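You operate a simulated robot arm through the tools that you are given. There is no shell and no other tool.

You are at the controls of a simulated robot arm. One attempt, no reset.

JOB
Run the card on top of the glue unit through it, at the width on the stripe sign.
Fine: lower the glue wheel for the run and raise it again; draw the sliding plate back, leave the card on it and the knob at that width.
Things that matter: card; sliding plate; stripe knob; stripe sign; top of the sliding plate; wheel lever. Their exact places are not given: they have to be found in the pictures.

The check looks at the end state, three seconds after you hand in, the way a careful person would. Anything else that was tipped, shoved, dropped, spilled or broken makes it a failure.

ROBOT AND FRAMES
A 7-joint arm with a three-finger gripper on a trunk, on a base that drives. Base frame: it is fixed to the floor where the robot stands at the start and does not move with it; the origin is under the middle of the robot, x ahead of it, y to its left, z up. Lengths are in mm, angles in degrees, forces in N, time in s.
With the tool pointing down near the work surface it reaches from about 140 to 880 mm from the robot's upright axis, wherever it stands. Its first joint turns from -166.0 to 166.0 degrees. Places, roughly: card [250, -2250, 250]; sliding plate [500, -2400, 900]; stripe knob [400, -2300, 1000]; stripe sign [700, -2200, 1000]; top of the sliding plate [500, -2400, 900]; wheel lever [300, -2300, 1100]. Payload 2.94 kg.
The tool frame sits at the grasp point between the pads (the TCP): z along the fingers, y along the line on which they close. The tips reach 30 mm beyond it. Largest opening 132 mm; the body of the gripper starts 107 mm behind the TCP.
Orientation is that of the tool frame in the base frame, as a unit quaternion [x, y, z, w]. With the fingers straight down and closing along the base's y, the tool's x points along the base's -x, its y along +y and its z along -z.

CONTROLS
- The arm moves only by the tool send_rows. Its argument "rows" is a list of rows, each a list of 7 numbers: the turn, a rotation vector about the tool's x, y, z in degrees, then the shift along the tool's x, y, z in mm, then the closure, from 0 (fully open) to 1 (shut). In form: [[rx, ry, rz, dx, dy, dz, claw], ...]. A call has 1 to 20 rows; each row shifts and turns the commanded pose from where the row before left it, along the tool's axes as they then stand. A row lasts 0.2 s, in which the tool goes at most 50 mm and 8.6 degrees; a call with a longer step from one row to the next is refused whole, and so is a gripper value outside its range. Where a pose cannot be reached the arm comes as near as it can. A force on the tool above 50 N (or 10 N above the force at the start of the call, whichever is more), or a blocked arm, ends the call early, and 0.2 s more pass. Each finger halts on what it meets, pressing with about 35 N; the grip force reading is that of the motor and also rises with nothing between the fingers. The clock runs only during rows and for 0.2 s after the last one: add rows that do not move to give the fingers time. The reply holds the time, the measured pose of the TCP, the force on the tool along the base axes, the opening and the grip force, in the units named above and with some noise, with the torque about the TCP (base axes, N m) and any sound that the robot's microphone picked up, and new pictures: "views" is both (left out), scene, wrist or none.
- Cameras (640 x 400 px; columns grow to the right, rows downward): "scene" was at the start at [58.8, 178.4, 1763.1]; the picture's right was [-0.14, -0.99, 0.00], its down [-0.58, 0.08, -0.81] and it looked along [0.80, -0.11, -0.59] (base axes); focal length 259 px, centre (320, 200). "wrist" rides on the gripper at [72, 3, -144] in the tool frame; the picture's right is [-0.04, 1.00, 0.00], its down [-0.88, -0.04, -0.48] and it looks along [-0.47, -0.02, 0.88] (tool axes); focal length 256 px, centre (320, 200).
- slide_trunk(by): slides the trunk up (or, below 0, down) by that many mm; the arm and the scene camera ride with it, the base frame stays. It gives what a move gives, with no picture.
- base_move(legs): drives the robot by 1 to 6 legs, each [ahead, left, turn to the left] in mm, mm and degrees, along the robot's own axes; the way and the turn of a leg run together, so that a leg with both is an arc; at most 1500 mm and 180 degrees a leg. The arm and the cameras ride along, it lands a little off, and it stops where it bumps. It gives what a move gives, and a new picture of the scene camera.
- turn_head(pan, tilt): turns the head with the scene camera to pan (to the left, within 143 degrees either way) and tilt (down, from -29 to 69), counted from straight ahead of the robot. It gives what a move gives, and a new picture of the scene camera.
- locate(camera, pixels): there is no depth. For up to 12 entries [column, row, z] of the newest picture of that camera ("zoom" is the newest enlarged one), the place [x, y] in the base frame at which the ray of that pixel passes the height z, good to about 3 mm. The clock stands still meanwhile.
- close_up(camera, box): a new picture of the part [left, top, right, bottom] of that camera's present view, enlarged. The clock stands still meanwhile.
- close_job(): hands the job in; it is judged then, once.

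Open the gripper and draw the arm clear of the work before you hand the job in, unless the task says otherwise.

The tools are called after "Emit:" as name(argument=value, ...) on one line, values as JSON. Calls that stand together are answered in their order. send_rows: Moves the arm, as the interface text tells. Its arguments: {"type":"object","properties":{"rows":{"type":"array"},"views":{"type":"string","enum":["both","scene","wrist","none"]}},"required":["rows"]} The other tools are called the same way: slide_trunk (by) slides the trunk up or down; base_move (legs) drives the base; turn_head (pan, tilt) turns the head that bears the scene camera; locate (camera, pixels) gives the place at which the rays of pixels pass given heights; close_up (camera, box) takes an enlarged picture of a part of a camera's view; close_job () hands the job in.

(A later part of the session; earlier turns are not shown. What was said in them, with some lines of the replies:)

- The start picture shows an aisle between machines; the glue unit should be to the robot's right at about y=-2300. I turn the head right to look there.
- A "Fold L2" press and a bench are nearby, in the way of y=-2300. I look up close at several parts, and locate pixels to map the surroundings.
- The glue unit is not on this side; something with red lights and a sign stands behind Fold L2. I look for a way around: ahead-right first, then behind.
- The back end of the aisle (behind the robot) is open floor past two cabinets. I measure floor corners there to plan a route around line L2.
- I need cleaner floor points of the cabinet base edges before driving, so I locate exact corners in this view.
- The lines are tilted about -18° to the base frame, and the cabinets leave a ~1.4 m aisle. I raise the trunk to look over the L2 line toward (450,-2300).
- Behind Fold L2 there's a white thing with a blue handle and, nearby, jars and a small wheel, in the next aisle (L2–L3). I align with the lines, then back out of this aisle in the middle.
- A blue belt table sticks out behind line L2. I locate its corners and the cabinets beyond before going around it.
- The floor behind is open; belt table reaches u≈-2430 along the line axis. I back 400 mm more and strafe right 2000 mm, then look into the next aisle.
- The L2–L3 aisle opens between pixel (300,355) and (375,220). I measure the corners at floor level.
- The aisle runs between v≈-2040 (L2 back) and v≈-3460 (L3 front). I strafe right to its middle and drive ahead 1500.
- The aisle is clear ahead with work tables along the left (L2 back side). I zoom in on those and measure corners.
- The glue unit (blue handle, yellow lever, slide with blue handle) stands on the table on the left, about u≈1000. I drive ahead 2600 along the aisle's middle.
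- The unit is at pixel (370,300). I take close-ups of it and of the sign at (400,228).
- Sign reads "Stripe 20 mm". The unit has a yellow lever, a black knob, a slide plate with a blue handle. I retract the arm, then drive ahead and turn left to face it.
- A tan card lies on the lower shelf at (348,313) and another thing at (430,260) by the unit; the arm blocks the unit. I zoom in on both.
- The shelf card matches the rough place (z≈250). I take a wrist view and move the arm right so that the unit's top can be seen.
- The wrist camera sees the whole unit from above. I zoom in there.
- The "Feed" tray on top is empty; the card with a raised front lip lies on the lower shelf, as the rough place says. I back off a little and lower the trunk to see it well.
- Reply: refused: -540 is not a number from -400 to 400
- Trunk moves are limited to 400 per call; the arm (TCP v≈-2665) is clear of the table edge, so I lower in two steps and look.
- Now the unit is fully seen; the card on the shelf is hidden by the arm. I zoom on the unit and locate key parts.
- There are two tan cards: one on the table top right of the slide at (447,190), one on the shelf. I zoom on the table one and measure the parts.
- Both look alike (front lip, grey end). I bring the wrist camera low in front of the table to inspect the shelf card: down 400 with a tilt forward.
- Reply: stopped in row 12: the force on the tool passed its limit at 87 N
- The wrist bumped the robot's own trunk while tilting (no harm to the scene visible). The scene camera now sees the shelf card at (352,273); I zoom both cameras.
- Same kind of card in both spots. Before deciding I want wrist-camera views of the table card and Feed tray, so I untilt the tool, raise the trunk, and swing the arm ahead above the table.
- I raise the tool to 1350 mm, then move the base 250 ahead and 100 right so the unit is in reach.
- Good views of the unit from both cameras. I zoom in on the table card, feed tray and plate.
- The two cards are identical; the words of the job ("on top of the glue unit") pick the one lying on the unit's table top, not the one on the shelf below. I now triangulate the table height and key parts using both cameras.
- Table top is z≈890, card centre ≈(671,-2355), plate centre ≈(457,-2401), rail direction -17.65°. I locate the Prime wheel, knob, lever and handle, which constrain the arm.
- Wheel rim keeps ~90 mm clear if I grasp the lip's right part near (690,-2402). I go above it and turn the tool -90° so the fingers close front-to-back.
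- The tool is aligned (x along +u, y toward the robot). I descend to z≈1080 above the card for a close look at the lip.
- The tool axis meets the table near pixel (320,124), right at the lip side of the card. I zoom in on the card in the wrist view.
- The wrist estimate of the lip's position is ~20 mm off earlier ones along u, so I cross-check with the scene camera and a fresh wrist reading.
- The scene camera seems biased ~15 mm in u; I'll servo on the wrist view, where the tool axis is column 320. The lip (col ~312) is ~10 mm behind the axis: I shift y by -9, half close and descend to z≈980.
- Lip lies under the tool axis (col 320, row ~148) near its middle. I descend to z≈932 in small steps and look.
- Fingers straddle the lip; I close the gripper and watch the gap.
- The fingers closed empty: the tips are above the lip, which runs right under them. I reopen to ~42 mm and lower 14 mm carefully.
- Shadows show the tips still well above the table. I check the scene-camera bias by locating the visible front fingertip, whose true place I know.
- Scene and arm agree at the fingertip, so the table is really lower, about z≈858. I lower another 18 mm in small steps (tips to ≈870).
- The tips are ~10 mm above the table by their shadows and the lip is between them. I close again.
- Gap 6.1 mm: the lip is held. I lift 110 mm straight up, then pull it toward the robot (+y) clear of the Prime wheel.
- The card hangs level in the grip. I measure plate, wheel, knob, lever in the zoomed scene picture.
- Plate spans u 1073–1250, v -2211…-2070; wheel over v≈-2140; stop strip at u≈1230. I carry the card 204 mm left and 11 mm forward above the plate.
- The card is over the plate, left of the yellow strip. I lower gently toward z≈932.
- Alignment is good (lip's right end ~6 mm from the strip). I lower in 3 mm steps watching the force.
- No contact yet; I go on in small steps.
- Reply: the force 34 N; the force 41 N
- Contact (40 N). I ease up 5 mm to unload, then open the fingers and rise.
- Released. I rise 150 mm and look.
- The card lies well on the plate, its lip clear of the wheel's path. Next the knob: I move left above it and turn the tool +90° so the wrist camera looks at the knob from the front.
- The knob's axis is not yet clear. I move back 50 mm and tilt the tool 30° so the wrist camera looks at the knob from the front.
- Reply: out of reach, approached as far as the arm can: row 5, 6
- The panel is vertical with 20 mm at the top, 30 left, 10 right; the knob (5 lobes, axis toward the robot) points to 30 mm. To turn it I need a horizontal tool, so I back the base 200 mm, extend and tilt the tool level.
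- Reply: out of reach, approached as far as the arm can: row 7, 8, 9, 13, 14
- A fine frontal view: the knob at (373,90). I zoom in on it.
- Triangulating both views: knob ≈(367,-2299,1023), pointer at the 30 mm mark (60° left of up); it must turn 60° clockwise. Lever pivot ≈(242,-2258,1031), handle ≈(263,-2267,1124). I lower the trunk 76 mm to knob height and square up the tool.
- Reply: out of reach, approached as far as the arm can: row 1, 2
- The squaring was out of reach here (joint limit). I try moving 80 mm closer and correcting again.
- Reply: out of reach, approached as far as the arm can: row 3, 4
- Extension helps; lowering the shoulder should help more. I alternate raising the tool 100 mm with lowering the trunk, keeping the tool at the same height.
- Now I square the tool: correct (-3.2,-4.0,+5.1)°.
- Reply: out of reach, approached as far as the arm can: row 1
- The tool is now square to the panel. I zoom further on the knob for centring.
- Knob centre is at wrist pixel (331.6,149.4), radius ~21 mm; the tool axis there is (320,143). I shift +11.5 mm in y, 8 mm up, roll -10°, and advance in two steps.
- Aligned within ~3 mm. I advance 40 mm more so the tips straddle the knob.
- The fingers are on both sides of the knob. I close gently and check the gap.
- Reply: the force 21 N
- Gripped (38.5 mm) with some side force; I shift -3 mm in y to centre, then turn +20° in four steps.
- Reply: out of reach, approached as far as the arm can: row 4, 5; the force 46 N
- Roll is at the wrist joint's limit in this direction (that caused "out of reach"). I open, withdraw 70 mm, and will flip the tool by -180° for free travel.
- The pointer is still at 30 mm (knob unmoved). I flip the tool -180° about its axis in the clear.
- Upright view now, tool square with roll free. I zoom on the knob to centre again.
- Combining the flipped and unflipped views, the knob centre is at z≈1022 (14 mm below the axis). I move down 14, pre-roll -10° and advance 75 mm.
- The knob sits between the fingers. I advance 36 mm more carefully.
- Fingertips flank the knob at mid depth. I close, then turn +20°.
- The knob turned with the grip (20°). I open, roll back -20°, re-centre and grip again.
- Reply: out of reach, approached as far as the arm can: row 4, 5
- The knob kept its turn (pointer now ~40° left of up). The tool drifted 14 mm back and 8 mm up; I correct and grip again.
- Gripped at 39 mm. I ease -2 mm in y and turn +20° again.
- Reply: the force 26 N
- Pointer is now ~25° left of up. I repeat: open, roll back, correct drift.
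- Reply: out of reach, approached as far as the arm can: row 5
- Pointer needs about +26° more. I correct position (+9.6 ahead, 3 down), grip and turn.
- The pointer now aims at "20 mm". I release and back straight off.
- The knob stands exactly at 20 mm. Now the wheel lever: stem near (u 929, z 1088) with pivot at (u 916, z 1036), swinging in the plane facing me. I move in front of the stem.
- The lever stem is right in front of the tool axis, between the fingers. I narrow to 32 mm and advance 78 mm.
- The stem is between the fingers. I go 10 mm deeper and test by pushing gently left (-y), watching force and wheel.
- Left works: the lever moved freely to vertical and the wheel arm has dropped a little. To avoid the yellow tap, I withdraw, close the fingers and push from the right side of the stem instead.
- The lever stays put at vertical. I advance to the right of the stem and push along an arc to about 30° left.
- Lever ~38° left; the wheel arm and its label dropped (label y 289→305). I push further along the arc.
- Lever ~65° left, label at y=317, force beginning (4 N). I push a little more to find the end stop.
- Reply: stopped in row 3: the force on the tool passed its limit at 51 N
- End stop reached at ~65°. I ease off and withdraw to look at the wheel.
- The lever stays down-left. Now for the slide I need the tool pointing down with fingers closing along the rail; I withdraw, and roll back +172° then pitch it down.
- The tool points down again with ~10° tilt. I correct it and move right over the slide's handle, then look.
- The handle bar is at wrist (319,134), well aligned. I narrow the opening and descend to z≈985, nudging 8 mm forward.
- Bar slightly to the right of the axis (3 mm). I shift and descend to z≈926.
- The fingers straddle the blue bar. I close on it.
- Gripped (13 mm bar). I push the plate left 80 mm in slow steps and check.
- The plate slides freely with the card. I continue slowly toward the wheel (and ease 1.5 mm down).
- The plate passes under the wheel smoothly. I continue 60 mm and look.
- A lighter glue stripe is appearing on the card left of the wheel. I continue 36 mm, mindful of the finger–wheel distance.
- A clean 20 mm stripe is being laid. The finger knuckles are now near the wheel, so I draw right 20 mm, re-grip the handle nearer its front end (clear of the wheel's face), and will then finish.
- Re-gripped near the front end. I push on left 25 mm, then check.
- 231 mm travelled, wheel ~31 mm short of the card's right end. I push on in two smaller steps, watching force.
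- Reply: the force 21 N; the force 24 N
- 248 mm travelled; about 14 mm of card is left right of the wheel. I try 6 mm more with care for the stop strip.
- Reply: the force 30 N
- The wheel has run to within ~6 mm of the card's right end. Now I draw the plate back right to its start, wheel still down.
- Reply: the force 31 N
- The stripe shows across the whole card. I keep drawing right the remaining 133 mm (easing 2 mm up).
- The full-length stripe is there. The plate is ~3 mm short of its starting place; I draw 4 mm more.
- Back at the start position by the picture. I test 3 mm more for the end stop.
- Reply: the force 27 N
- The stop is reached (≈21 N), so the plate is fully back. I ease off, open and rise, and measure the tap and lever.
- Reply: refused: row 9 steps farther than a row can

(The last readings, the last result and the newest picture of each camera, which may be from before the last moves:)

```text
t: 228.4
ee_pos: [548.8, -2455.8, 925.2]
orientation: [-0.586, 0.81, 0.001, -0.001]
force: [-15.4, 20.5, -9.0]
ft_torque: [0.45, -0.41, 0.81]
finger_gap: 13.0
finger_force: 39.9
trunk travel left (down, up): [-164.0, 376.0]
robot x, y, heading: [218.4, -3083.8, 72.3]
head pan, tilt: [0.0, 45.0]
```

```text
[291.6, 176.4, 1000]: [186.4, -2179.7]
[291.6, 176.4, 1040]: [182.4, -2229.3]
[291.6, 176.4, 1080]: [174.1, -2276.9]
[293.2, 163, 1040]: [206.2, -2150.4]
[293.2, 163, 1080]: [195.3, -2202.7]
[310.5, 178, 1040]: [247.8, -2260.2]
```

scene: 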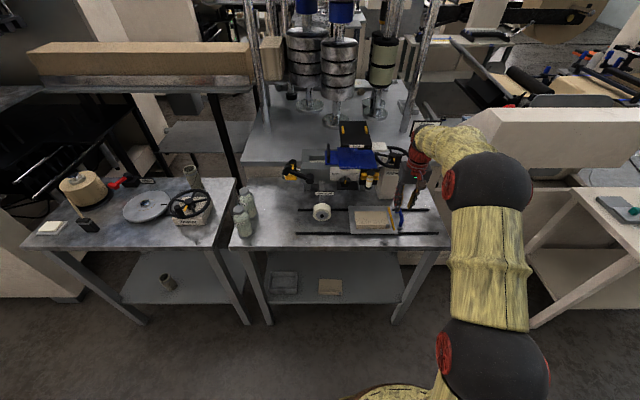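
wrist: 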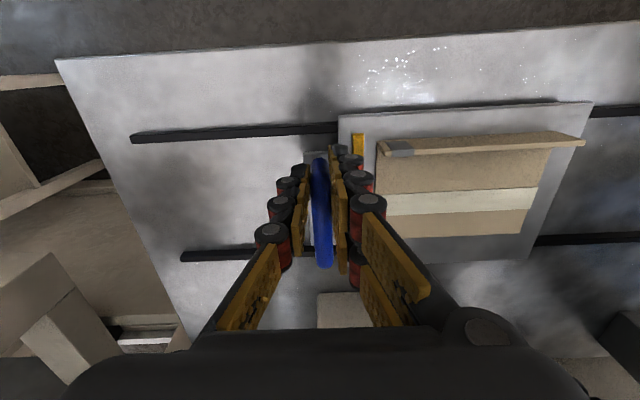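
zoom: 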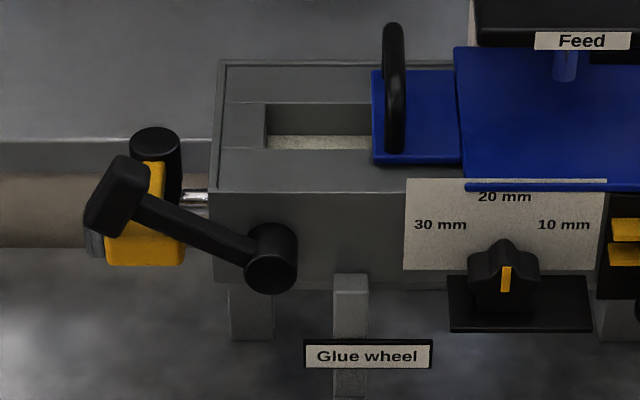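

I release the plate handle and rise (smaller steps).

Emit:
send_rows(rows=[[0, 0, 0, 0, 2.5, 0, 1], [0, 0, 0, 0, 0, 0, 0.9], [0, 0, 0, 0, 0, 0, 0.8], [0, 0, 0, 0, 0, 0, 0.8], [0, 0, 0, 0, 0, -20, 0.8], [0, 0, 0, 0, 0, -40, 0.8], [0, 0, 0, 0, 0, -45, 0.8], [0, 0, 0, 10, 0, -45, 0.8], [0, 0, 0, 30, 0, -35, 0.8], [0, 0, 0, 40, 0, -20, 0.8], [0, 0, 0, 40, 0, 0, 0.8]])

Emit:
close_up(camera="scene", box=[290, 160, 450, 260])

```text
t: 230.8
ee_pos: [512.5, -2568.9, 1133.9]
orientation: [-0.585, 0.811, 0.001, 0.001]
force: [-0.3, 1.0, 0.2]
ft_torque: [0.03, -0.01, -0.02]
finger_gap: 26.4
finger_force: 0.0
trunk travel left (down, up): [-164.0, 376.0]
robot x, y, heading: [221.3, -3080.9, 72.4]
head pan, tilt: [0.0, 45.0]
```

scene: 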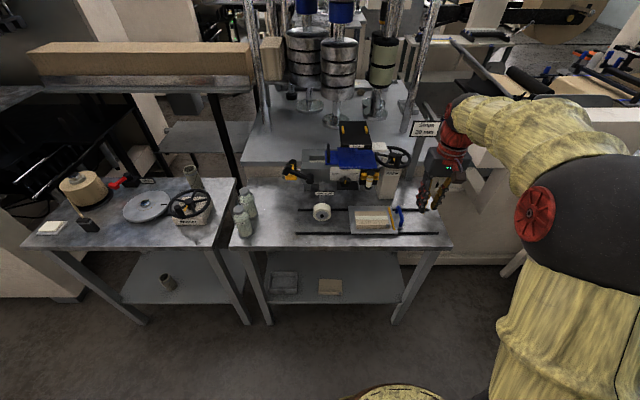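
wrist: 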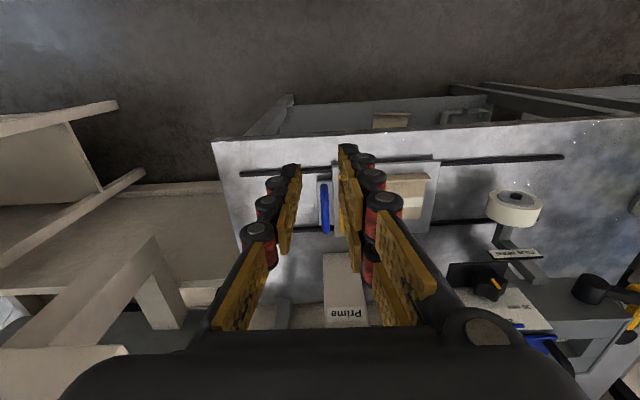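

```text
4.00 times, centred on (370, 210) of scene
```

zoom: 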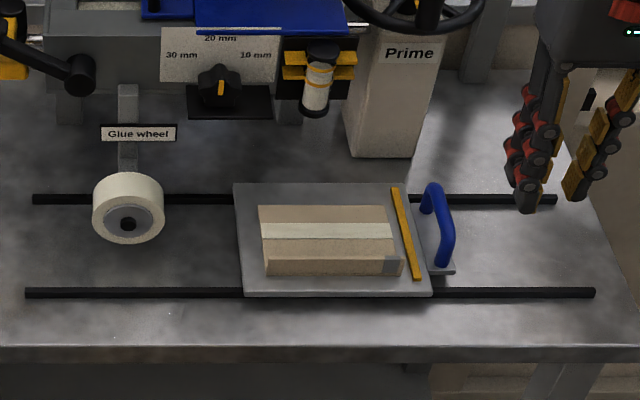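

Plate home, card on it with a full stripe. Now I go left in front of the lever, pitch the tool level again and roll it -155°.

Emit:
send_rows(rows=[[0, 0, 0, 0, 45, 0, 0.7], [0, 0, 0, 0, 45, 0, 0.7], [0, 0, 0, 0, 45, 0, 0.7], [0, 0, 0, 0, 45, 0, 0.7], [0, 0, 0, 0, 45, 0, 0.7], [0, 0, 0, 0, 45, 0, 0.7], [0, 0, 0, 0, 45, 0, 0.7], [0, 0, 0, 0, 45, 0, 0.7], [0, -8.5, 0, 0, 0, 0, 0.7], [0, -8.5, 0, 0, 0, 0, 0.7], [0, -8.5, 0, 0, 0, 0, 0.7], [0, -8.5, 0, 0, 0, 0, 0.7], [0, -8.5, 0, 0, 0, 0, 0.7], [0, -8.5, 0, 0, 0, 0, 0.7], [0, -8.5, 0, 0, 0, 0, 0.7], [0, -8.5, 0, 0, 0, 0, 0.7], [0, -8.5, 0, 0, 0, 0, 0.7], [0, -8.5, 0, 0, 0, 0, 0.7], [0, -5, 0, 0, 0, 0, 0.7]], views="none")

```text
t: 234.8
ee_pos: [168.6, -2458.4, 1131.8]
orientation: [-0.413, 0.572, 0.416, 0.573]
force: [-0.4, -0.7, 0.6]
ft_torque: [-0.02, 0.0, 0.0]
finger_gap: 40.0
finger_force: 0.0
trunk travel left (down, up): [-164.0, 376.0]
robot x, y, heading: [222.9, -3082.7, 72.2]
head pan, tilt: [0.0, 45.0]
```

Square and level. Now the roll of -155°.

Emit:
send_rows(rows=[[0, 0, -8.5, 0, 0, 0, 0.65], [0, 0, -8.5, 0, 0, 0, 0.65], [0, 0, -8.5, 0, 0, 0, 0.65], [0, 0, -8.5, 0, 0, 0, 0.65], [0, 0, -8.5, 0, 0, 0, 0.65], [0, 0, -8.5, 0, 0, 0, 0.65], [0, 0, -8.5, 0, 0, 0, 0.65], [0, 0, -8.5, 0, 0, 0, 0.65], [0, 0, -8.5, 0, 0, 0, 0.65], [0, 0, -8.5, 0, 0, 0, 0.65], [0, 0, -8.5, 0, 0, 0, 0.65], [0, 0, -8.5, 0, 0, 0, 0.65], [0, 0, -8.5, 0, 0, 0, 0.65], [0, 0, -8.5, 0, 0, 0, 0.65], [0, 0, -8.5, 0, 0, 0, 0.65], [0, 0, -8.5, 0, 0, 0, 0.65], [0, 0, -8.5, 0, 0, 0, 0.65], [0, 0, -8.5, 0, 0, 0, 0.65], [0, 0, -2, 0, 0, 0, 0.65]])

Emit:
close_up(camera="wrist", box=[180, 80, 420, 230])

```text
t: 238.8
ee_pos: [169.1, -2458.1, 1133.5]
orientation: [0.649, 0.28, 0.471, -0.529]
force: [-1.0, 0.0, 0.2]
ft_torque: [0.02, 0.0, 0.01]
finger_gap: 46.3
finger_force: 0.0
trunk travel left (down, up): [-164.0, 376.0]
robot x, y, heading: [223.5, -3079.6, 72.3]
head pan, tilt: [0.0, 45.0]
```

scene: 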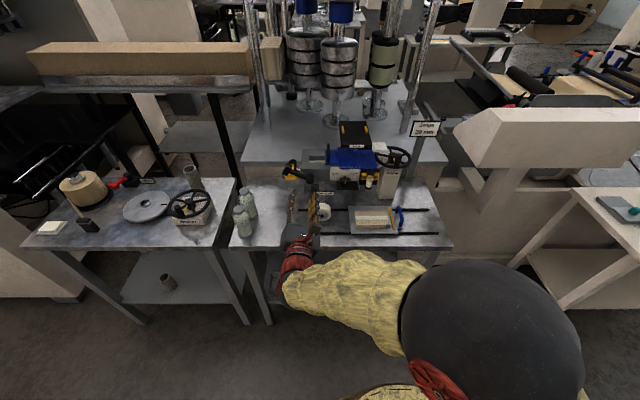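
wrist: 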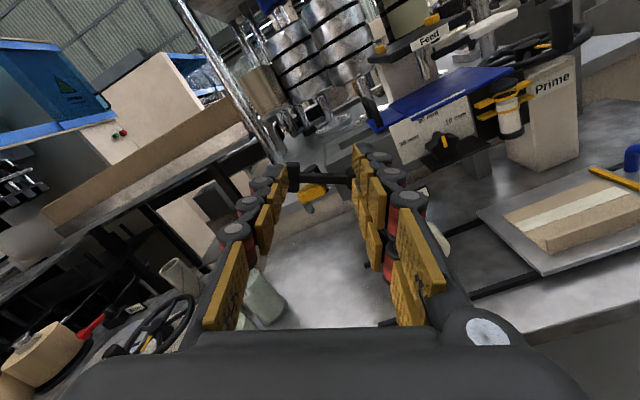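

```text
2.67 times, centred on (300, 155) of wrist
```

zoom: 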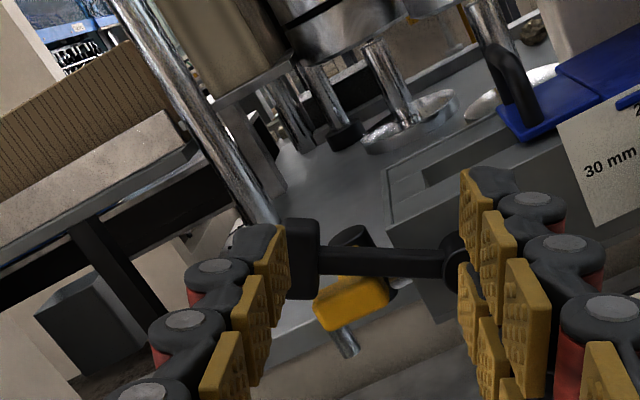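

In this view the lever lies horizontal: bar at zoom (303,258), pivot at (463,262); roll matches the lever. I move dx -58, dy -38 toward the bar's upper half and advance 110 mm, then look.

Emit:
send_rows(rows=[[0, 0, 0, -20, -13, 20, 0.62], [0, 0, 0, -20, -13, 30, 0.62], [0, 0, 0, -18, -12, 30, 0.62], [0, 0, 0, 0, 0, 30, 0.62], [0, 0, 0, 0, 0, 0, 0.62]])

Emit:
close_up(camera="wrist", box=[200, 80, 440, 230])

```text
t: 240.0
ee_pos: [147.0, -2335.1, 1098.8]
orientation: [0.648, 0.28, 0.471, -0.529]
force: [-0.6, 0.3, 0.0]
ft_torque: [0.01, 0.01, -0.01]
finger_gap: 50.1
finger_force: 0.1
trunk travel left (down, up): [-164.0, 376.0]
robot x, y, heading: [221.7, -3078.9, 72.2]
head pan, tilt: [0.0, 45.0]
```

scene: 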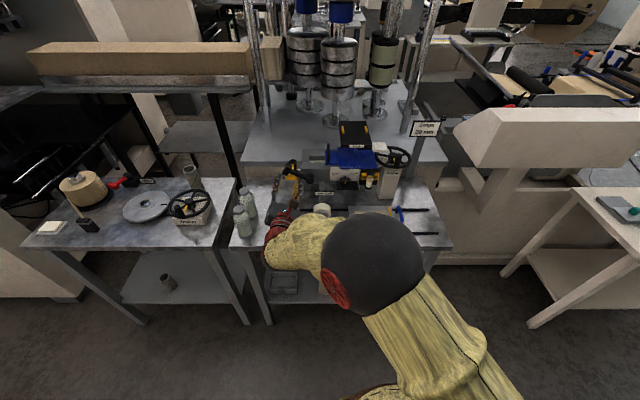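
wrist: 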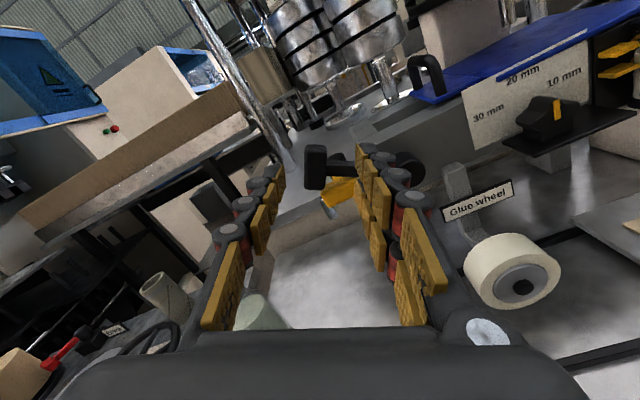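

```text
2.67 times, centred on (320, 155) of wrist
```

zoom: 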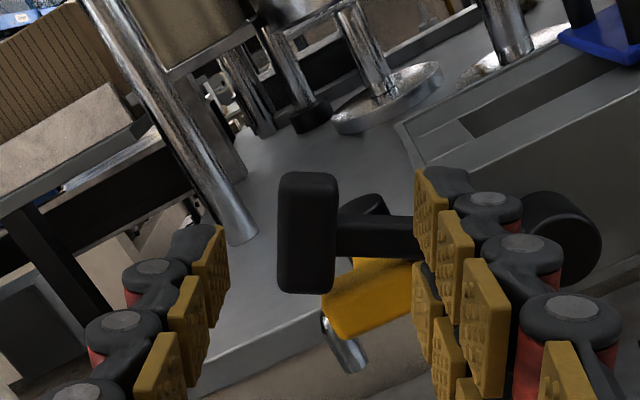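

The bar (zoom 278–337 × 172–293) is nearly centred. I shift -4.6 in y, +4 in x, and advance 72 mm so the fingers straddle its upper half.

Emit:
send_rows(rows=[[0, 0, 0, 4, -4.6, 0, 0.62], [0, 0, 0, 0, 0, 24, 0.62], [0, 0, 0, 0, 0, 24, 0.62], [0, 0, 0, 0, 0, 24, 0.62], [0, 0, 0, 0, 0, 0, 0.62]])

Emit:
close_up(camera="wrist", box=[200, 80, 440, 230])

Emit:
close_up(camera="scene", box=[260, 140, 356, 200])

```text
t: 241.2
ee_pos: [172.2, -2270.9, 1100.7]
orientation: [0.65, 0.278, 0.47, -0.528]
force: [5.5, -27.3, -5.9]
ft_torque: [-0.93, -0.05, -0.78]
finger_gap: 66.5
finger_force: 11.3
trunk travel left (down, up): [-164.0, 376.0]
robot x, y, heading: [219.9, -3078.5, 72.5]
head pan, tilt: [0.0, 45.0]
```

scene: 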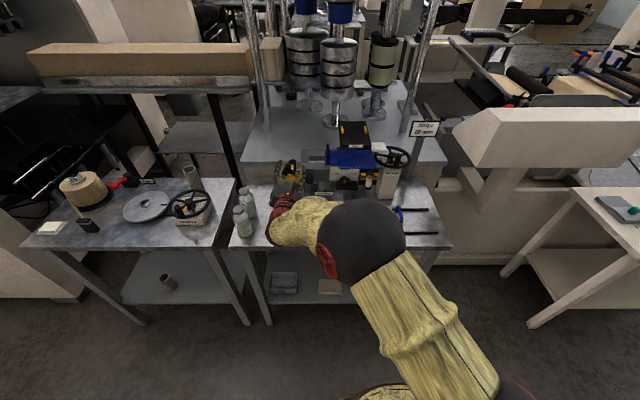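
wrist: 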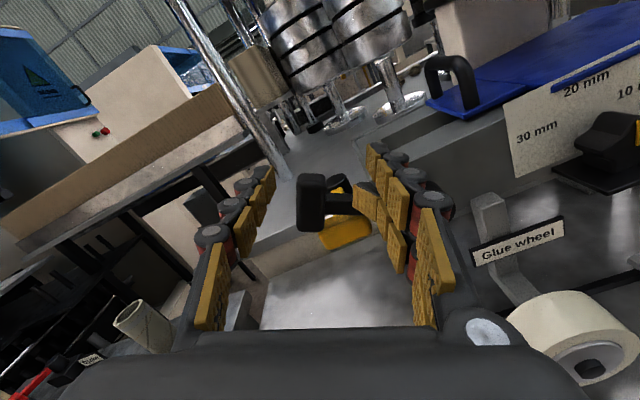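

```text
2.67 times, centred on (320, 155) of wrist
```

zoom: 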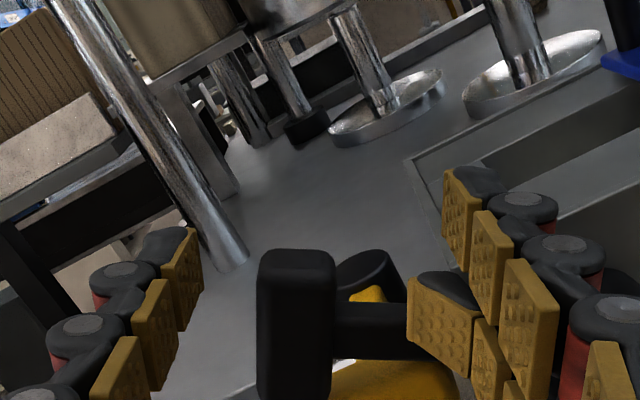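

```text
6.67 times, centred on (308, 170) of scene
```

zoom: 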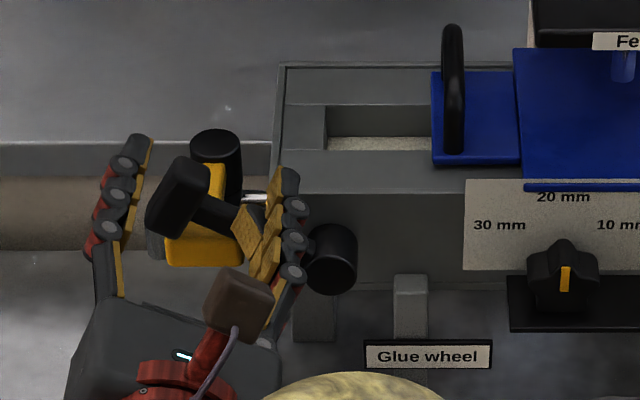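

The inner finger's lower pad ran into the stem (27 N) — I was too low. I withdraw 30 mm, shift 8 mm up along x, and advance again.

Emit:
send_rows(rows=[[0, 0, 0, 0, 0, -15, 0.62], [0, 0, 0, 0, 0, -15, 0.62], [0, 0, 0, 8, -2, 0, 0.62], [0, 0, 0, 0, 0, 0, 0.62]], views="wrist")

Emit:
close_up(camera="wrist", box=[200, 80, 440, 230])

```text
t: 242.2
ee_pos: [161.0, -2296.5, 1110.9]
orientation: [0.649, 0.279, 0.47, -0.53]
force: [-0.5, 0.1, 0.2]
ft_torque: [0.0, 0.0, -0.01]
finger_gap: 49.9
finger_force: 0.1
trunk travel left (down, up): [-164.0, 376.0]
robot x, y, heading: [225.6, -3080.4, 72.4]
head pan, tilt: [0.0, 45.0]
```

wrist: 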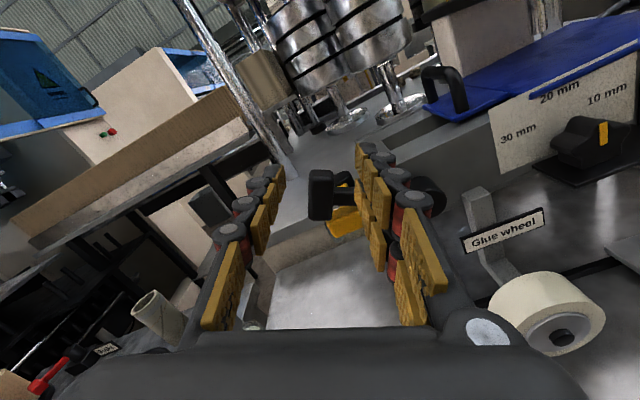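

```text
2.67 times, centred on (320, 155) of wrist
```

zoom: 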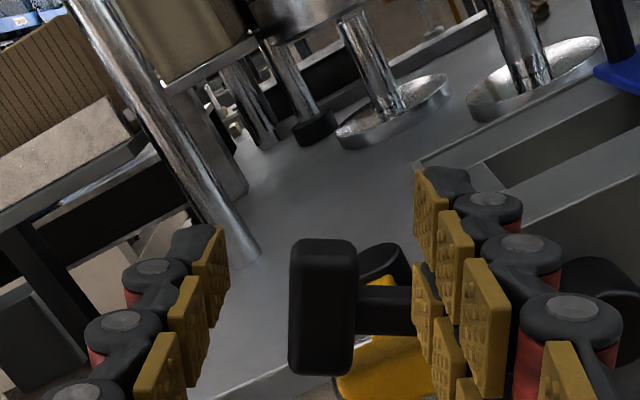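

The gripper really has two fingers on one side, so clamping the bar's end isn't practical. Instead I'll push the upper outer end of the bar from its left with closed fingers. I withdraw, roll level and move to the left of it.

Emit:
send_rows(rows=[[0, 0, 0, 0, 0, -30, 0.7], [0, 0, 0, 0, 0, -35, 0.8], [0, 0, -8.3, 0, 0, 0, 0.9], [0, 0, -8.3, 0, 0, 0, 1], [0, 0, -8.4, 0, 0, 0, 1], [0, 0, 0, 0, -30, 0, 1], [0, 0, 0, -6, -20, 0, 1], [0, 0, 0, 0, 0, 0, 1]])

Emit:
close_up(camera="wrist", box=[200, 60, 440, 210])

```text
t: 244.0
ee_pos: [92.0, -2342.1, 1105.0]
orientation: [0.573, 0.413, 0.574, -0.415]
force: [-0.1, 1.5, 0.8]
ft_torque: [0.01, 0.01, -0.04]
finger_gap: 0.0
finger_force: 28.8
trunk travel left (down, up): [-164.0, 376.0]
robot x, y, heading: [220.2, -3084.0, 72.2]
head pan, tilt: [0.0, 45.0]
```

scene: 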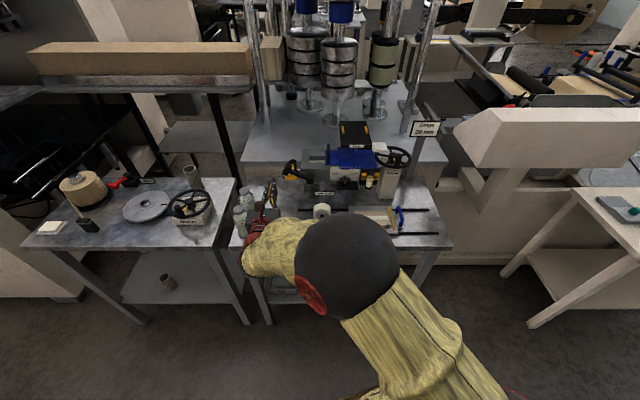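
wrist: 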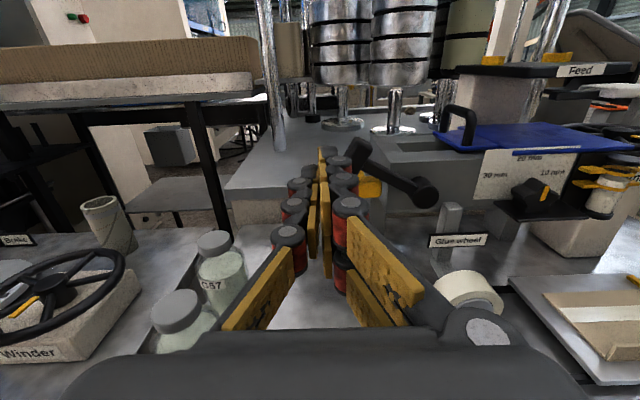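

```text
2.67 times, centred on (320, 135) of wrist
```

zoom: 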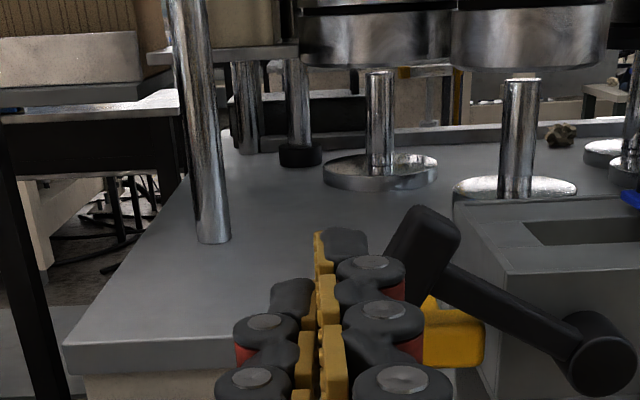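

The bar's outer face lies right of the closed fingers. I raise 18 mm, advance 96 mm, then push right and slightly up.

Emit:
send_rows(rows=[[0, 0, 0, 18, 0, 0, 1], [0, 0, 0, 0, 0, 35, 1], [0, 0, 0, 0, 0, 35, 1], [0, 0, 0, 0, 0, 26, 1], [0, 0, 0, 0, 10, 0, 1], [0, 0, 0, 0, 10, 0, 1], [0, 0, 0, 0, 0, 0, 1]])

Emit:
close_up(camera="wrist", box=[200, 60, 440, 210])

Emit:
close_up(camera="scene", box=[260, 140, 356, 200])

```text
t: 245.6
ee_pos: [143.0, -2256.5, 1121.4]
orientation: [0.573, 0.414, 0.573, -0.415]
force: [-4.0, 0.7, 0.8]
ft_torque: [0.08, 0.04, 0.09]
finger_gap: 0.0
finger_force: 28.8
trunk travel left (down, up): [-164.0, 376.0]
robot x, y, heading: [222.1, -3080.4, 72.5]
head pan, tilt: [0.0, 45.0]
```

scene: 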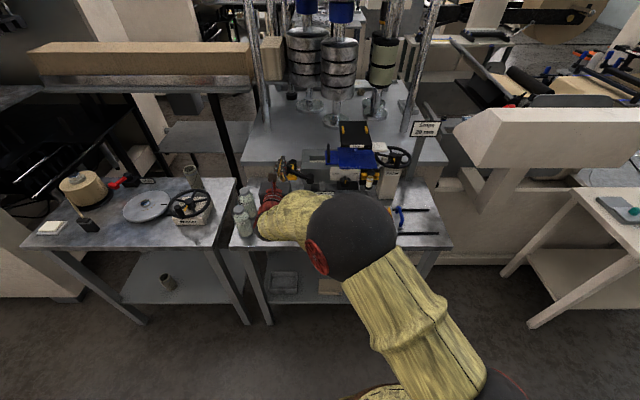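
wrist: 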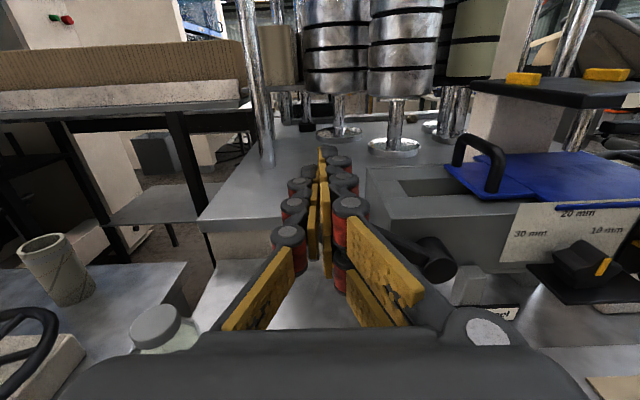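

```text
2.67 times, centred on (320, 135) of wrist
```

zoom: 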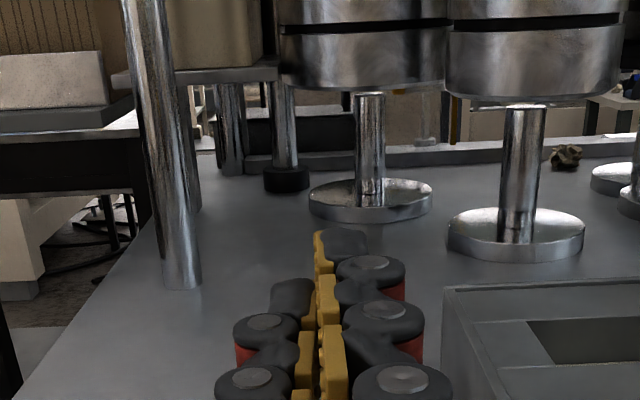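

```text
6.67 times, centred on (308, 170) of scene
```

zoom: 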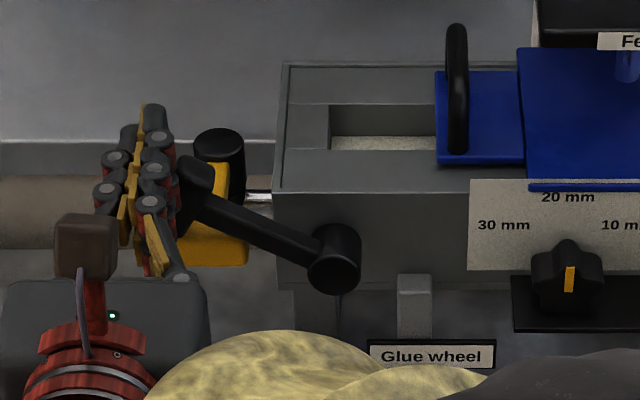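

Touching the bar (≈4 N). I push right and slightly up.

Emit:
send_rows(rows=[[0, 0, 0, 2, 6, 0, 1], [0, 0, 0, 2, 6, 0, 1], [0, 0, 0, 2, 6, 0, 1], [0, 0, 0, 0, 0, 0, 1]], views="wrist")

Emit:
close_up(camera="scene", box=[260, 140, 356, 200])

```text
t: 246.6
ee_pos: [155.9, -2260.4, 1133.6]
orientation: [0.569, 0.411, 0.576, -0.419]
force: [-24.7, 17.4, 30.4]
ft_torque: [0.81, 0.01, 0.66]
finger_gap: 0.0
finger_force: 28.6
trunk travel left (down, up): [-164.0, 376.0]
robot x, y, heading: [222.1, -3081.9, 72.4]
head pan, tilt: [0.0, 45.0]
```

wrist: 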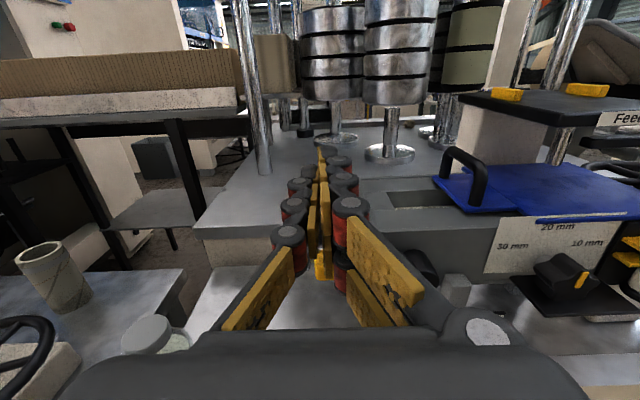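

```text
6.67 times, centred on (308, 170) of scene
```

zoom: 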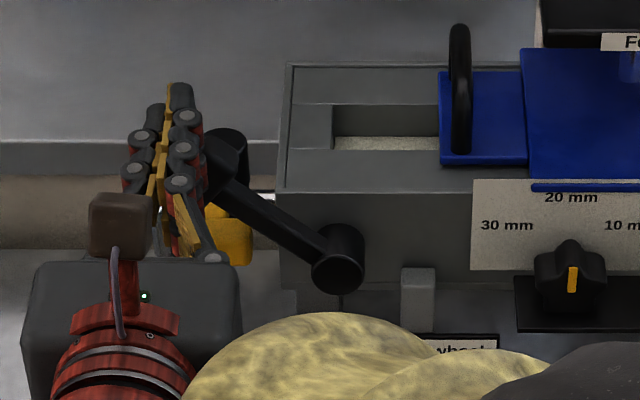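

The lever has risen to ~45° left. Now I can push its bar's lower-left corner from the side: withdraw, go left/down, re-enter, and push along the arc to the right.

Emit:
send_rows(rows=[[0, 0, 0, 2, -6, 0, 1], [0, 0, 0, 0, 0, -30, 1], [0, 0, 0, 0, 0, -25, 1], [0, 0, 0, -25, -25, 0, 1], [0, 0, 0, -16, -5, 0, 1], [0, 0, 0, 0, 0, 0, 1]])

Emit:
close_up(camera="wrist", box=[200, 60, 440, 210])

Emit:
close_up(camera="scene", box=[260, 140, 356, 200])

```text
t: 248.0
ee_pos: [107.5, -2301.3, 1087.7]
orientation: [0.573, 0.413, 0.573, -0.414]
force: [-0.7, 0.2, 0.0]
ft_torque: [0.01, 0.0, -0.02]
finger_gap: 0.1
finger_force: 28.6
trunk travel left (down, up): [-164.0, 376.0]
robot x, y, heading: [219.3, -3079.5, 72.4]
head pan, tilt: [0.0, 45.0]
```

scene: 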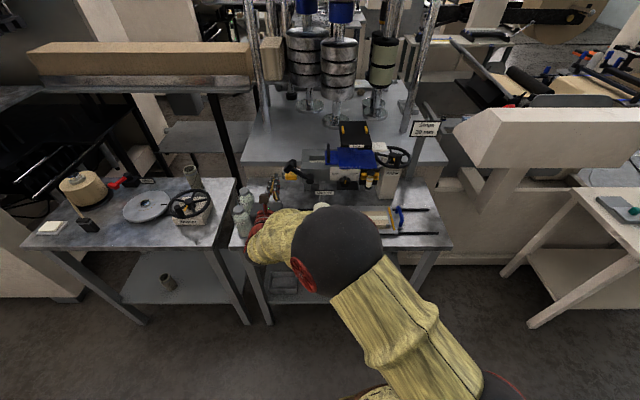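
wrist: 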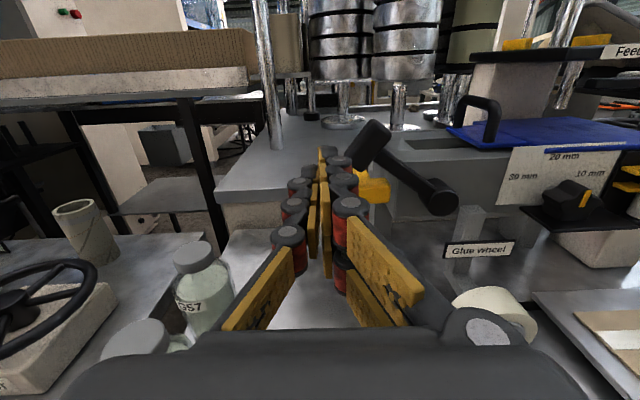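

```text
2.67 times, centred on (320, 135) of wrist
```

zoom: 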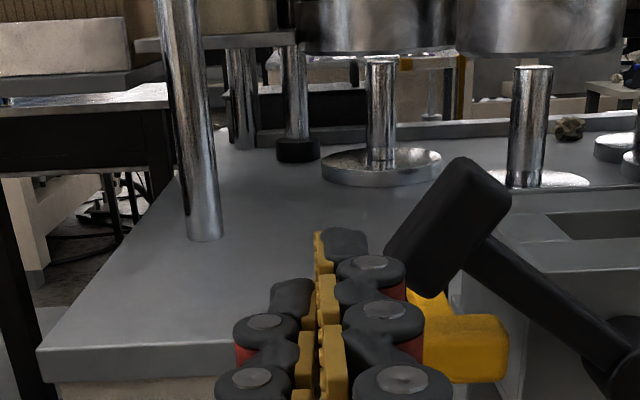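

```text
6.67 times, centred on (308, 170) of scene
```

zoom: 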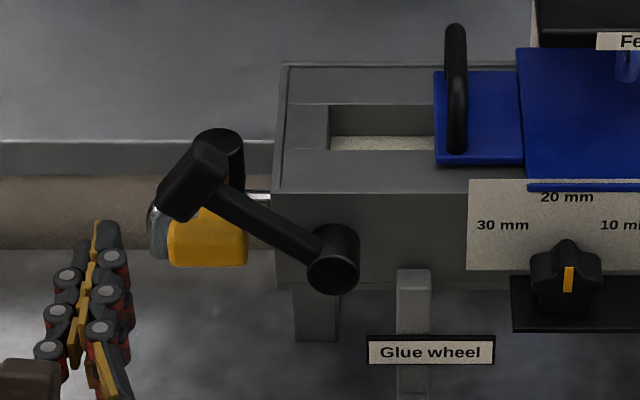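

Lever ~53° left. I raise 12 mm, re-enter left of the bar's lower end, and push along an arc.

Emit:
send_rows(rows=[[0, 0, 0, 12, 0, 0, 1], [0, 0, 0, 0, 0, 26, 1], [0, 0, 0, 0, 0, 26, 1], [0, 0, 0, 0, 10, 0, 1], [0, 0, 0, 8, 7, 0, 1], [0, 0, 0, 8, 9, 0, 1], [0, 0, 0, 8, 9, 0, 1], [0, 0, 0, 0, 0, 0, 1]], views="wrist")

Emit:
close_up(camera="scene", box=[260, 140, 356, 200])

```text
t: 249.8
ee_pos: [158.5, -2265.2, 1125.2]
orientation: [0.573, 0.413, 0.573, -0.415]
force: [-0.2, -0.5, -0.8]
ft_torque: [0.01, 0.01, 0.0]
finger_gap: 0.0
finger_force: 28.2
trunk travel left (down, up): [-164.0, 376.0]
robot x, y, heading: [217.0, -3082.4, 72.2]
head pan, tilt: [0.0, 45.0]
```

wrist: 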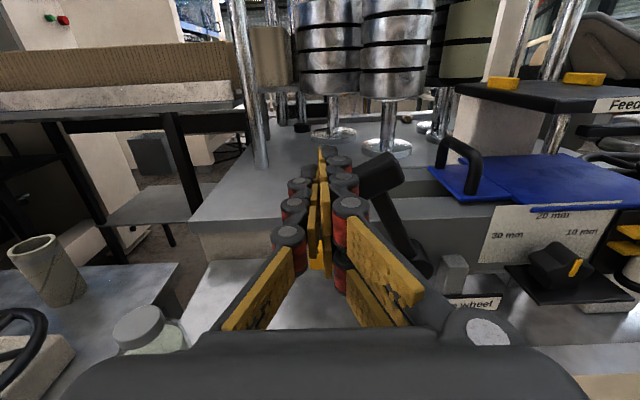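

```text
6.67 times, centred on (308, 170) of scene
```

zoom: 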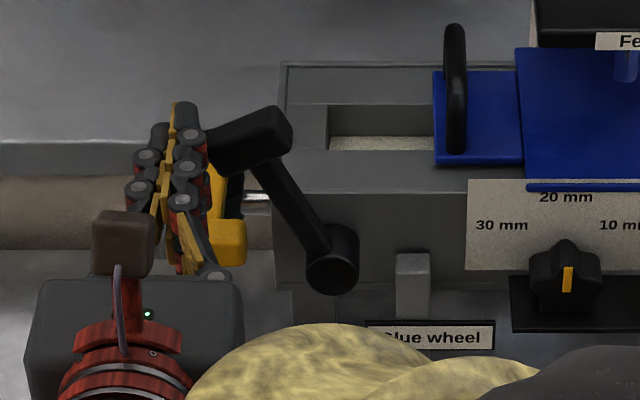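

The lever follows well (~27° left). I continue along the arc.

Emit:
send_rows(rows=[[0, 0, 0, 4, 12, 0, 1], [0, 0, 0, 3, 12, 0, 1], [0, 0, 0, 2, 12, 0, 1], [0, 0, 0, 1, 12, 0, 1], [0, 0, 0, 0, 0, 0, 1]], views="wrist")

Emit:
close_up(camera="scene", box=[260, 140, 356, 200])

```text
t: 251.0
ee_pos: [202.9, -2278.7, 1134.3]
orientation: [0.573, 0.413, 0.573, -0.415]
force: [0.2, 0.8, 0.2]
ft_torque: [-0.03, -0.02, 0.0]
finger_gap: 0.0
finger_force: 28.5
trunk travel left (down, up): [-164.0, 376.0]
robot x, y, heading: [223.3, -3080.5, 72.7]
head pan, tilt: [0.0, 45.0]
```

wrist: 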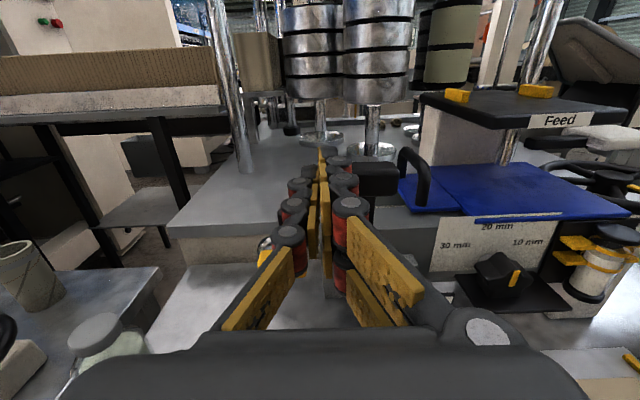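

```text
6.67 times, centred on (308, 170) of scene
```

zoom: 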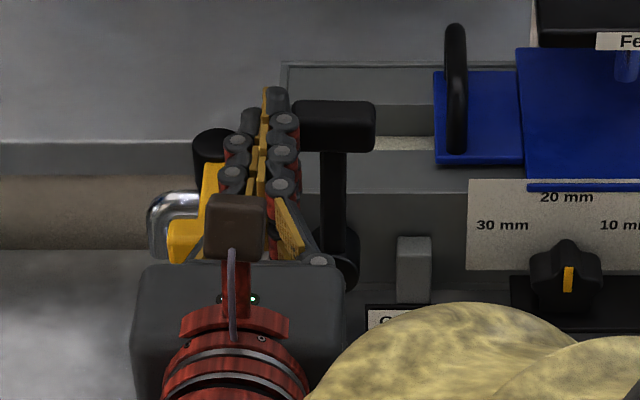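

Lever vertical. I push on right toward its starting lean (13° right) until the stop is felt.

Emit:
send_rows(rows=[[0, 0, 0, 0, 8, 0, 1], [0, 0, 0, 0, 8, 0, 1], [0, 0, 0, 0, 4, 0, 1], [0, 0, 0, 0, 0, 0, 1]], views="none")

Emit:
close_up(camera="scene", box=[260, 140, 356, 200])

```text
t: 252.0
ee_pos: [221.1, -2286.3, 1135.0]
orientation: [0.573, 0.413, 0.573, -0.415]
force: [-1.2, -0.1, -0.2]
ft_torque: [-0.02, 0.01, 0.0]
finger_gap: 0.0
finger_force: 28.7
trunk travel left (down, up): [-164.0, 376.0]
robot x, y, heading: [221.1, -3080.6, 72.5]
head pan, tilt: [0.0, 45.0]
```

```text
6.67 times, centred on (308, 170) of scene
```

zoom: 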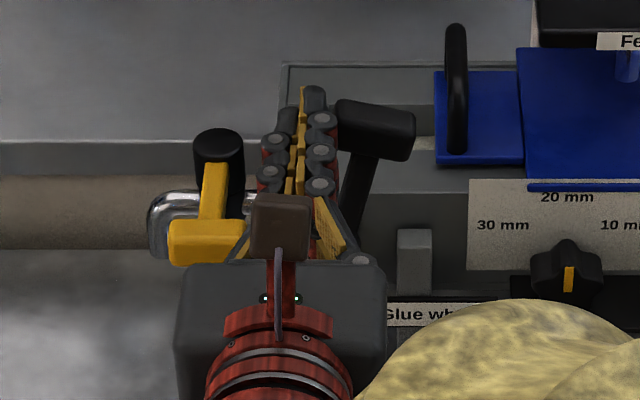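

Nearly at the original lean. I push in 3 mm steps for the stop.

Emit:
send_rows(rows=[[0, 0, 0, 0, 3, 0, 1], [0, 0, 0, 0, 3, 0, 1], [0, 0, 0, 0, 0, 0, 1]], views="none")

Emit:
close_up(camera="scene", box=[260, 140, 356, 200])

```text
t: 252.8
ee_pos: [222.7, -2286.4, 1135.7]
orientation: [0.571, 0.414, 0.574, -0.416]
force: [-15.4, 8.9, -0.2]
ft_torque: [0.11, 0.21, 0.4]
finger_gap: 0.1
finger_force: 28.4
trunk travel left (down, up): [-164.0, 376.0]
robot x, y, heading: [219.6, -3079.9, 72.6]
head pan, tilt: [0.0, 45.0]
```

```text
6.67 times, centred on (308, 170) of scene
```

zoom: 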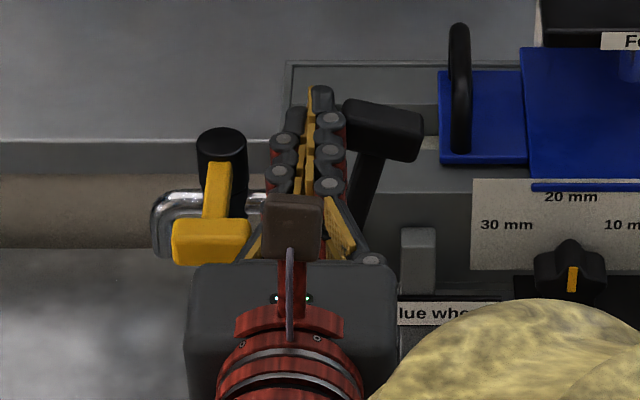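

Stop felt (≈18 N): lever and wheel are raised. I ease off, withdraw and raise clear.

Emit:
send_rows(rows=[[0, 0, 0, 0, -8, 0, 1], [0, 0, 0, 0, 0, -40, 1], [0, 0, 0, 0, 0, -45, 1], [0, 0, 0, 30, 0, -30, 1], [0, 0, 0, 30, 0, -30, 0.8], [0, 0, 0, 0, 0, 0, 0.6]])

Emit:
close_up(camera="wrist", box=[200, 100, 600, 350])

Emit:
close_up(camera="scene", box=[260, 140, 388, 220])

```text
t: 254.2
ee_pos: [178.4, -2426.0, 1193.2]
orientation: [0.573, 0.412, 0.574, -0.416]
force: [-0.3, -0.8, -0.7]
ft_torque: [-0.05, 0.02, 0.03]
finger_gap: 36.7
finger_force: 0.1
trunk travel left (down, up): [-164.0, 376.0]
robot x, y, heading: [218.3, -3080.3, 72.6]
head pan, tilt: [0.0, 45.0]
```

scene: 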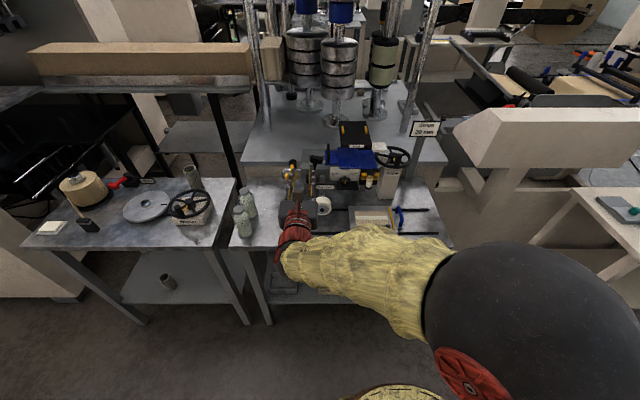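
wrist: 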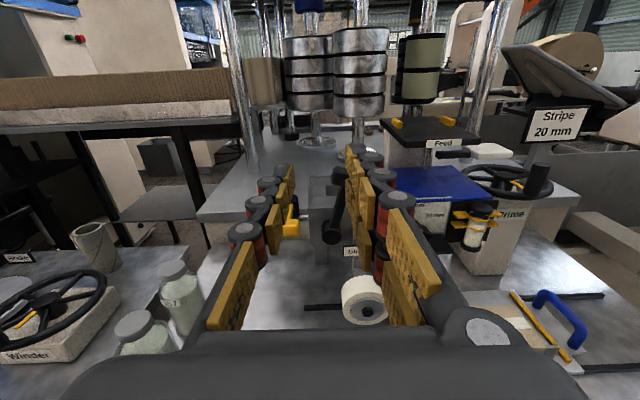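

```text
1.60 times, centred on (400, 225) of wrist
```

zoom: 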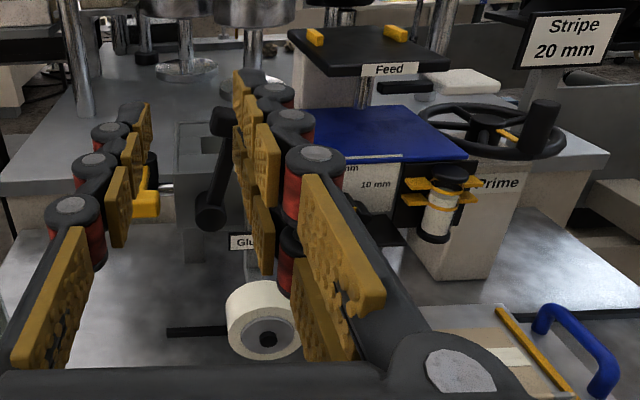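

```text
5.00 times, centred on (324, 180) of scene
```

zoom: 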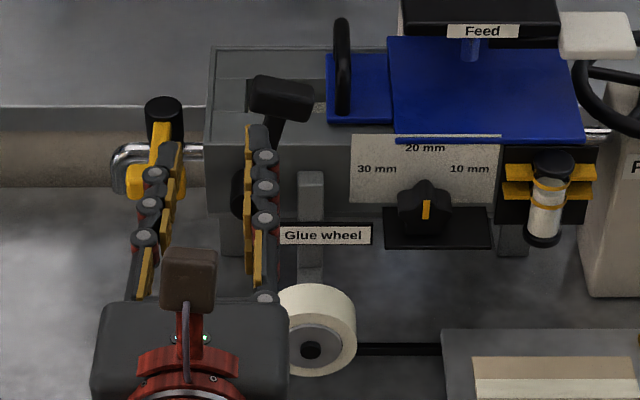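

All as wanted: wheel up, knob at 20 mm. I raise the tool 60 mm more and back the base 180 mm to get clear, then take a final look.

Emit:
send_rows(rows=[[0, 0, 0, 30, 0, -10, 0.4], [0, 0, 0, 30, 0, -10, 0.2], [0, 0, 0, 0, 0, 0, 0], [0, 0, 0, 0, 0, 0, 0]], views="none")

Emit:
base_move(legs=[[-180, 0, 0]])

Emit:
close_up(camera="scene", box=[250, 130, 442, 250])

Emit:
close_up(camera="scene", box=[60, 120, 316, 280])

```text
t: 255.2
ee_pos: [169.9, -2442.6, 1254.6]
orientation: [0.573, 0.412, 0.574, -0.415]
force: [0.0, 1.0, 0.0]
ft_torque: [0.01, 0.0, 0.03]
finger_gap: 101.6
finger_force: 0.1
trunk travel left (down, up): [-164.0, 376.0]
robot x, y, heading: [222.3, -3081.0, 72.3]
head pan, tilt: [0.0, 45.0]
```

```text
t: 256.7
ee_pos: [114.8, -2613.2, 1254.7]
orientation: [0.573, 0.413, 0.573, -0.415]
force: [-0.7, 0.2, -0.7]
ft_torque: [-0.01, -0.02, 0.02]
finger_gap: 132.1
finger_force: 0.0
trunk travel left (down, up): [-164.0, 376.0]
robot x, y, heading: [169.5, -3251.4, 72.5]
head pan, tilt: [0.0, 45.0]
```

scene: 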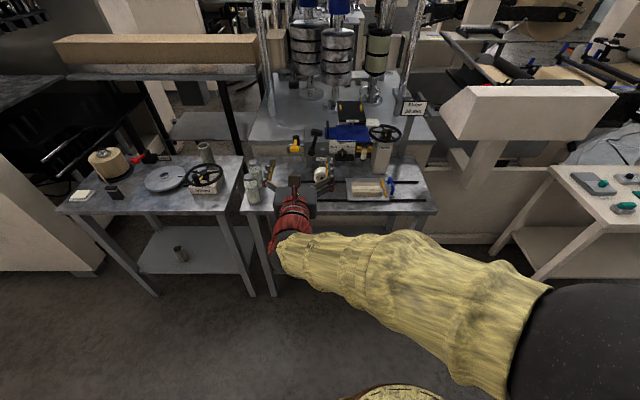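

```text
3.33 times, centred on (346, 190) of scene
```

zoom: 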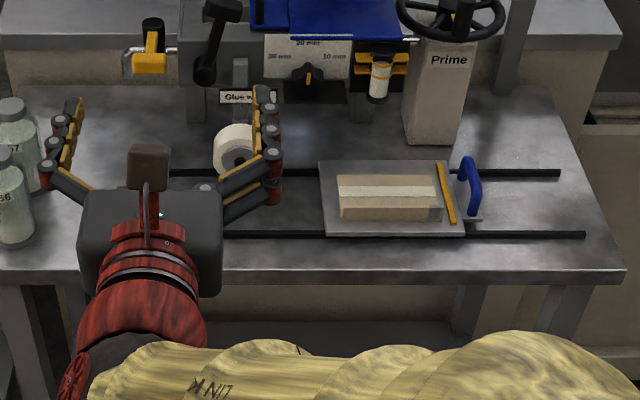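

```text
2.50 times, centred on (188, 200) of scene
```

zoom: 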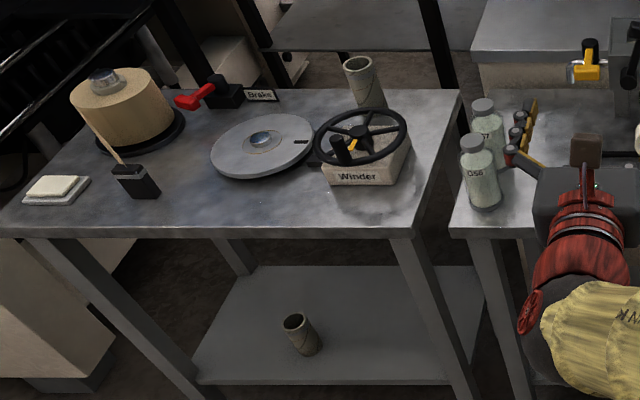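

Final state: plate at its home stop with the card and a full 20 mm stripe, knob on 20 mm, lever and wheel up. The jars stand and the arm is clear with the gripper open. I hand in.

Emit:
close_job()

```text
The job is handed in.
```

I ran a card through the glue unit at 20 mm, the width on the stripe sign, and handed the job in. The result of the check has not come back.

**Which card:** I can't be sure I ran the right one. Two identical cards were there: one on the unit's table top beside the slide, one on the shelf below. I ran the table-top card, because your wording was "on top of the glue unit". The rough place you listed for the card, [250, -2250, 250], fits the shelf card instead. I did not touch the shelf card.

**End state when I handed in:**
- **Card:** it lies on the sliding plate with a glue stripe across it. The wheel stopped about 6 mm before the card's right end, because of the stop strip on the plate.
- **Sliding plate:** drawn back to its end stop.
- **Knob:** its pointer is on the 20 mm mark.
- **Wheel:** lowered for the run, then raised again. The lever is back at its stop, leaning as it did at the start.
- **Surroundings:** in the last pictures nothing else looks moved, and the jars beside the unit are standing. The gripper is open and the arm is clear of the table.

I touched two things by accident: the wrist bumped the robot's own trunk once, and a finger pressed against the lever stem at about 27 N. I saw no damage from either.
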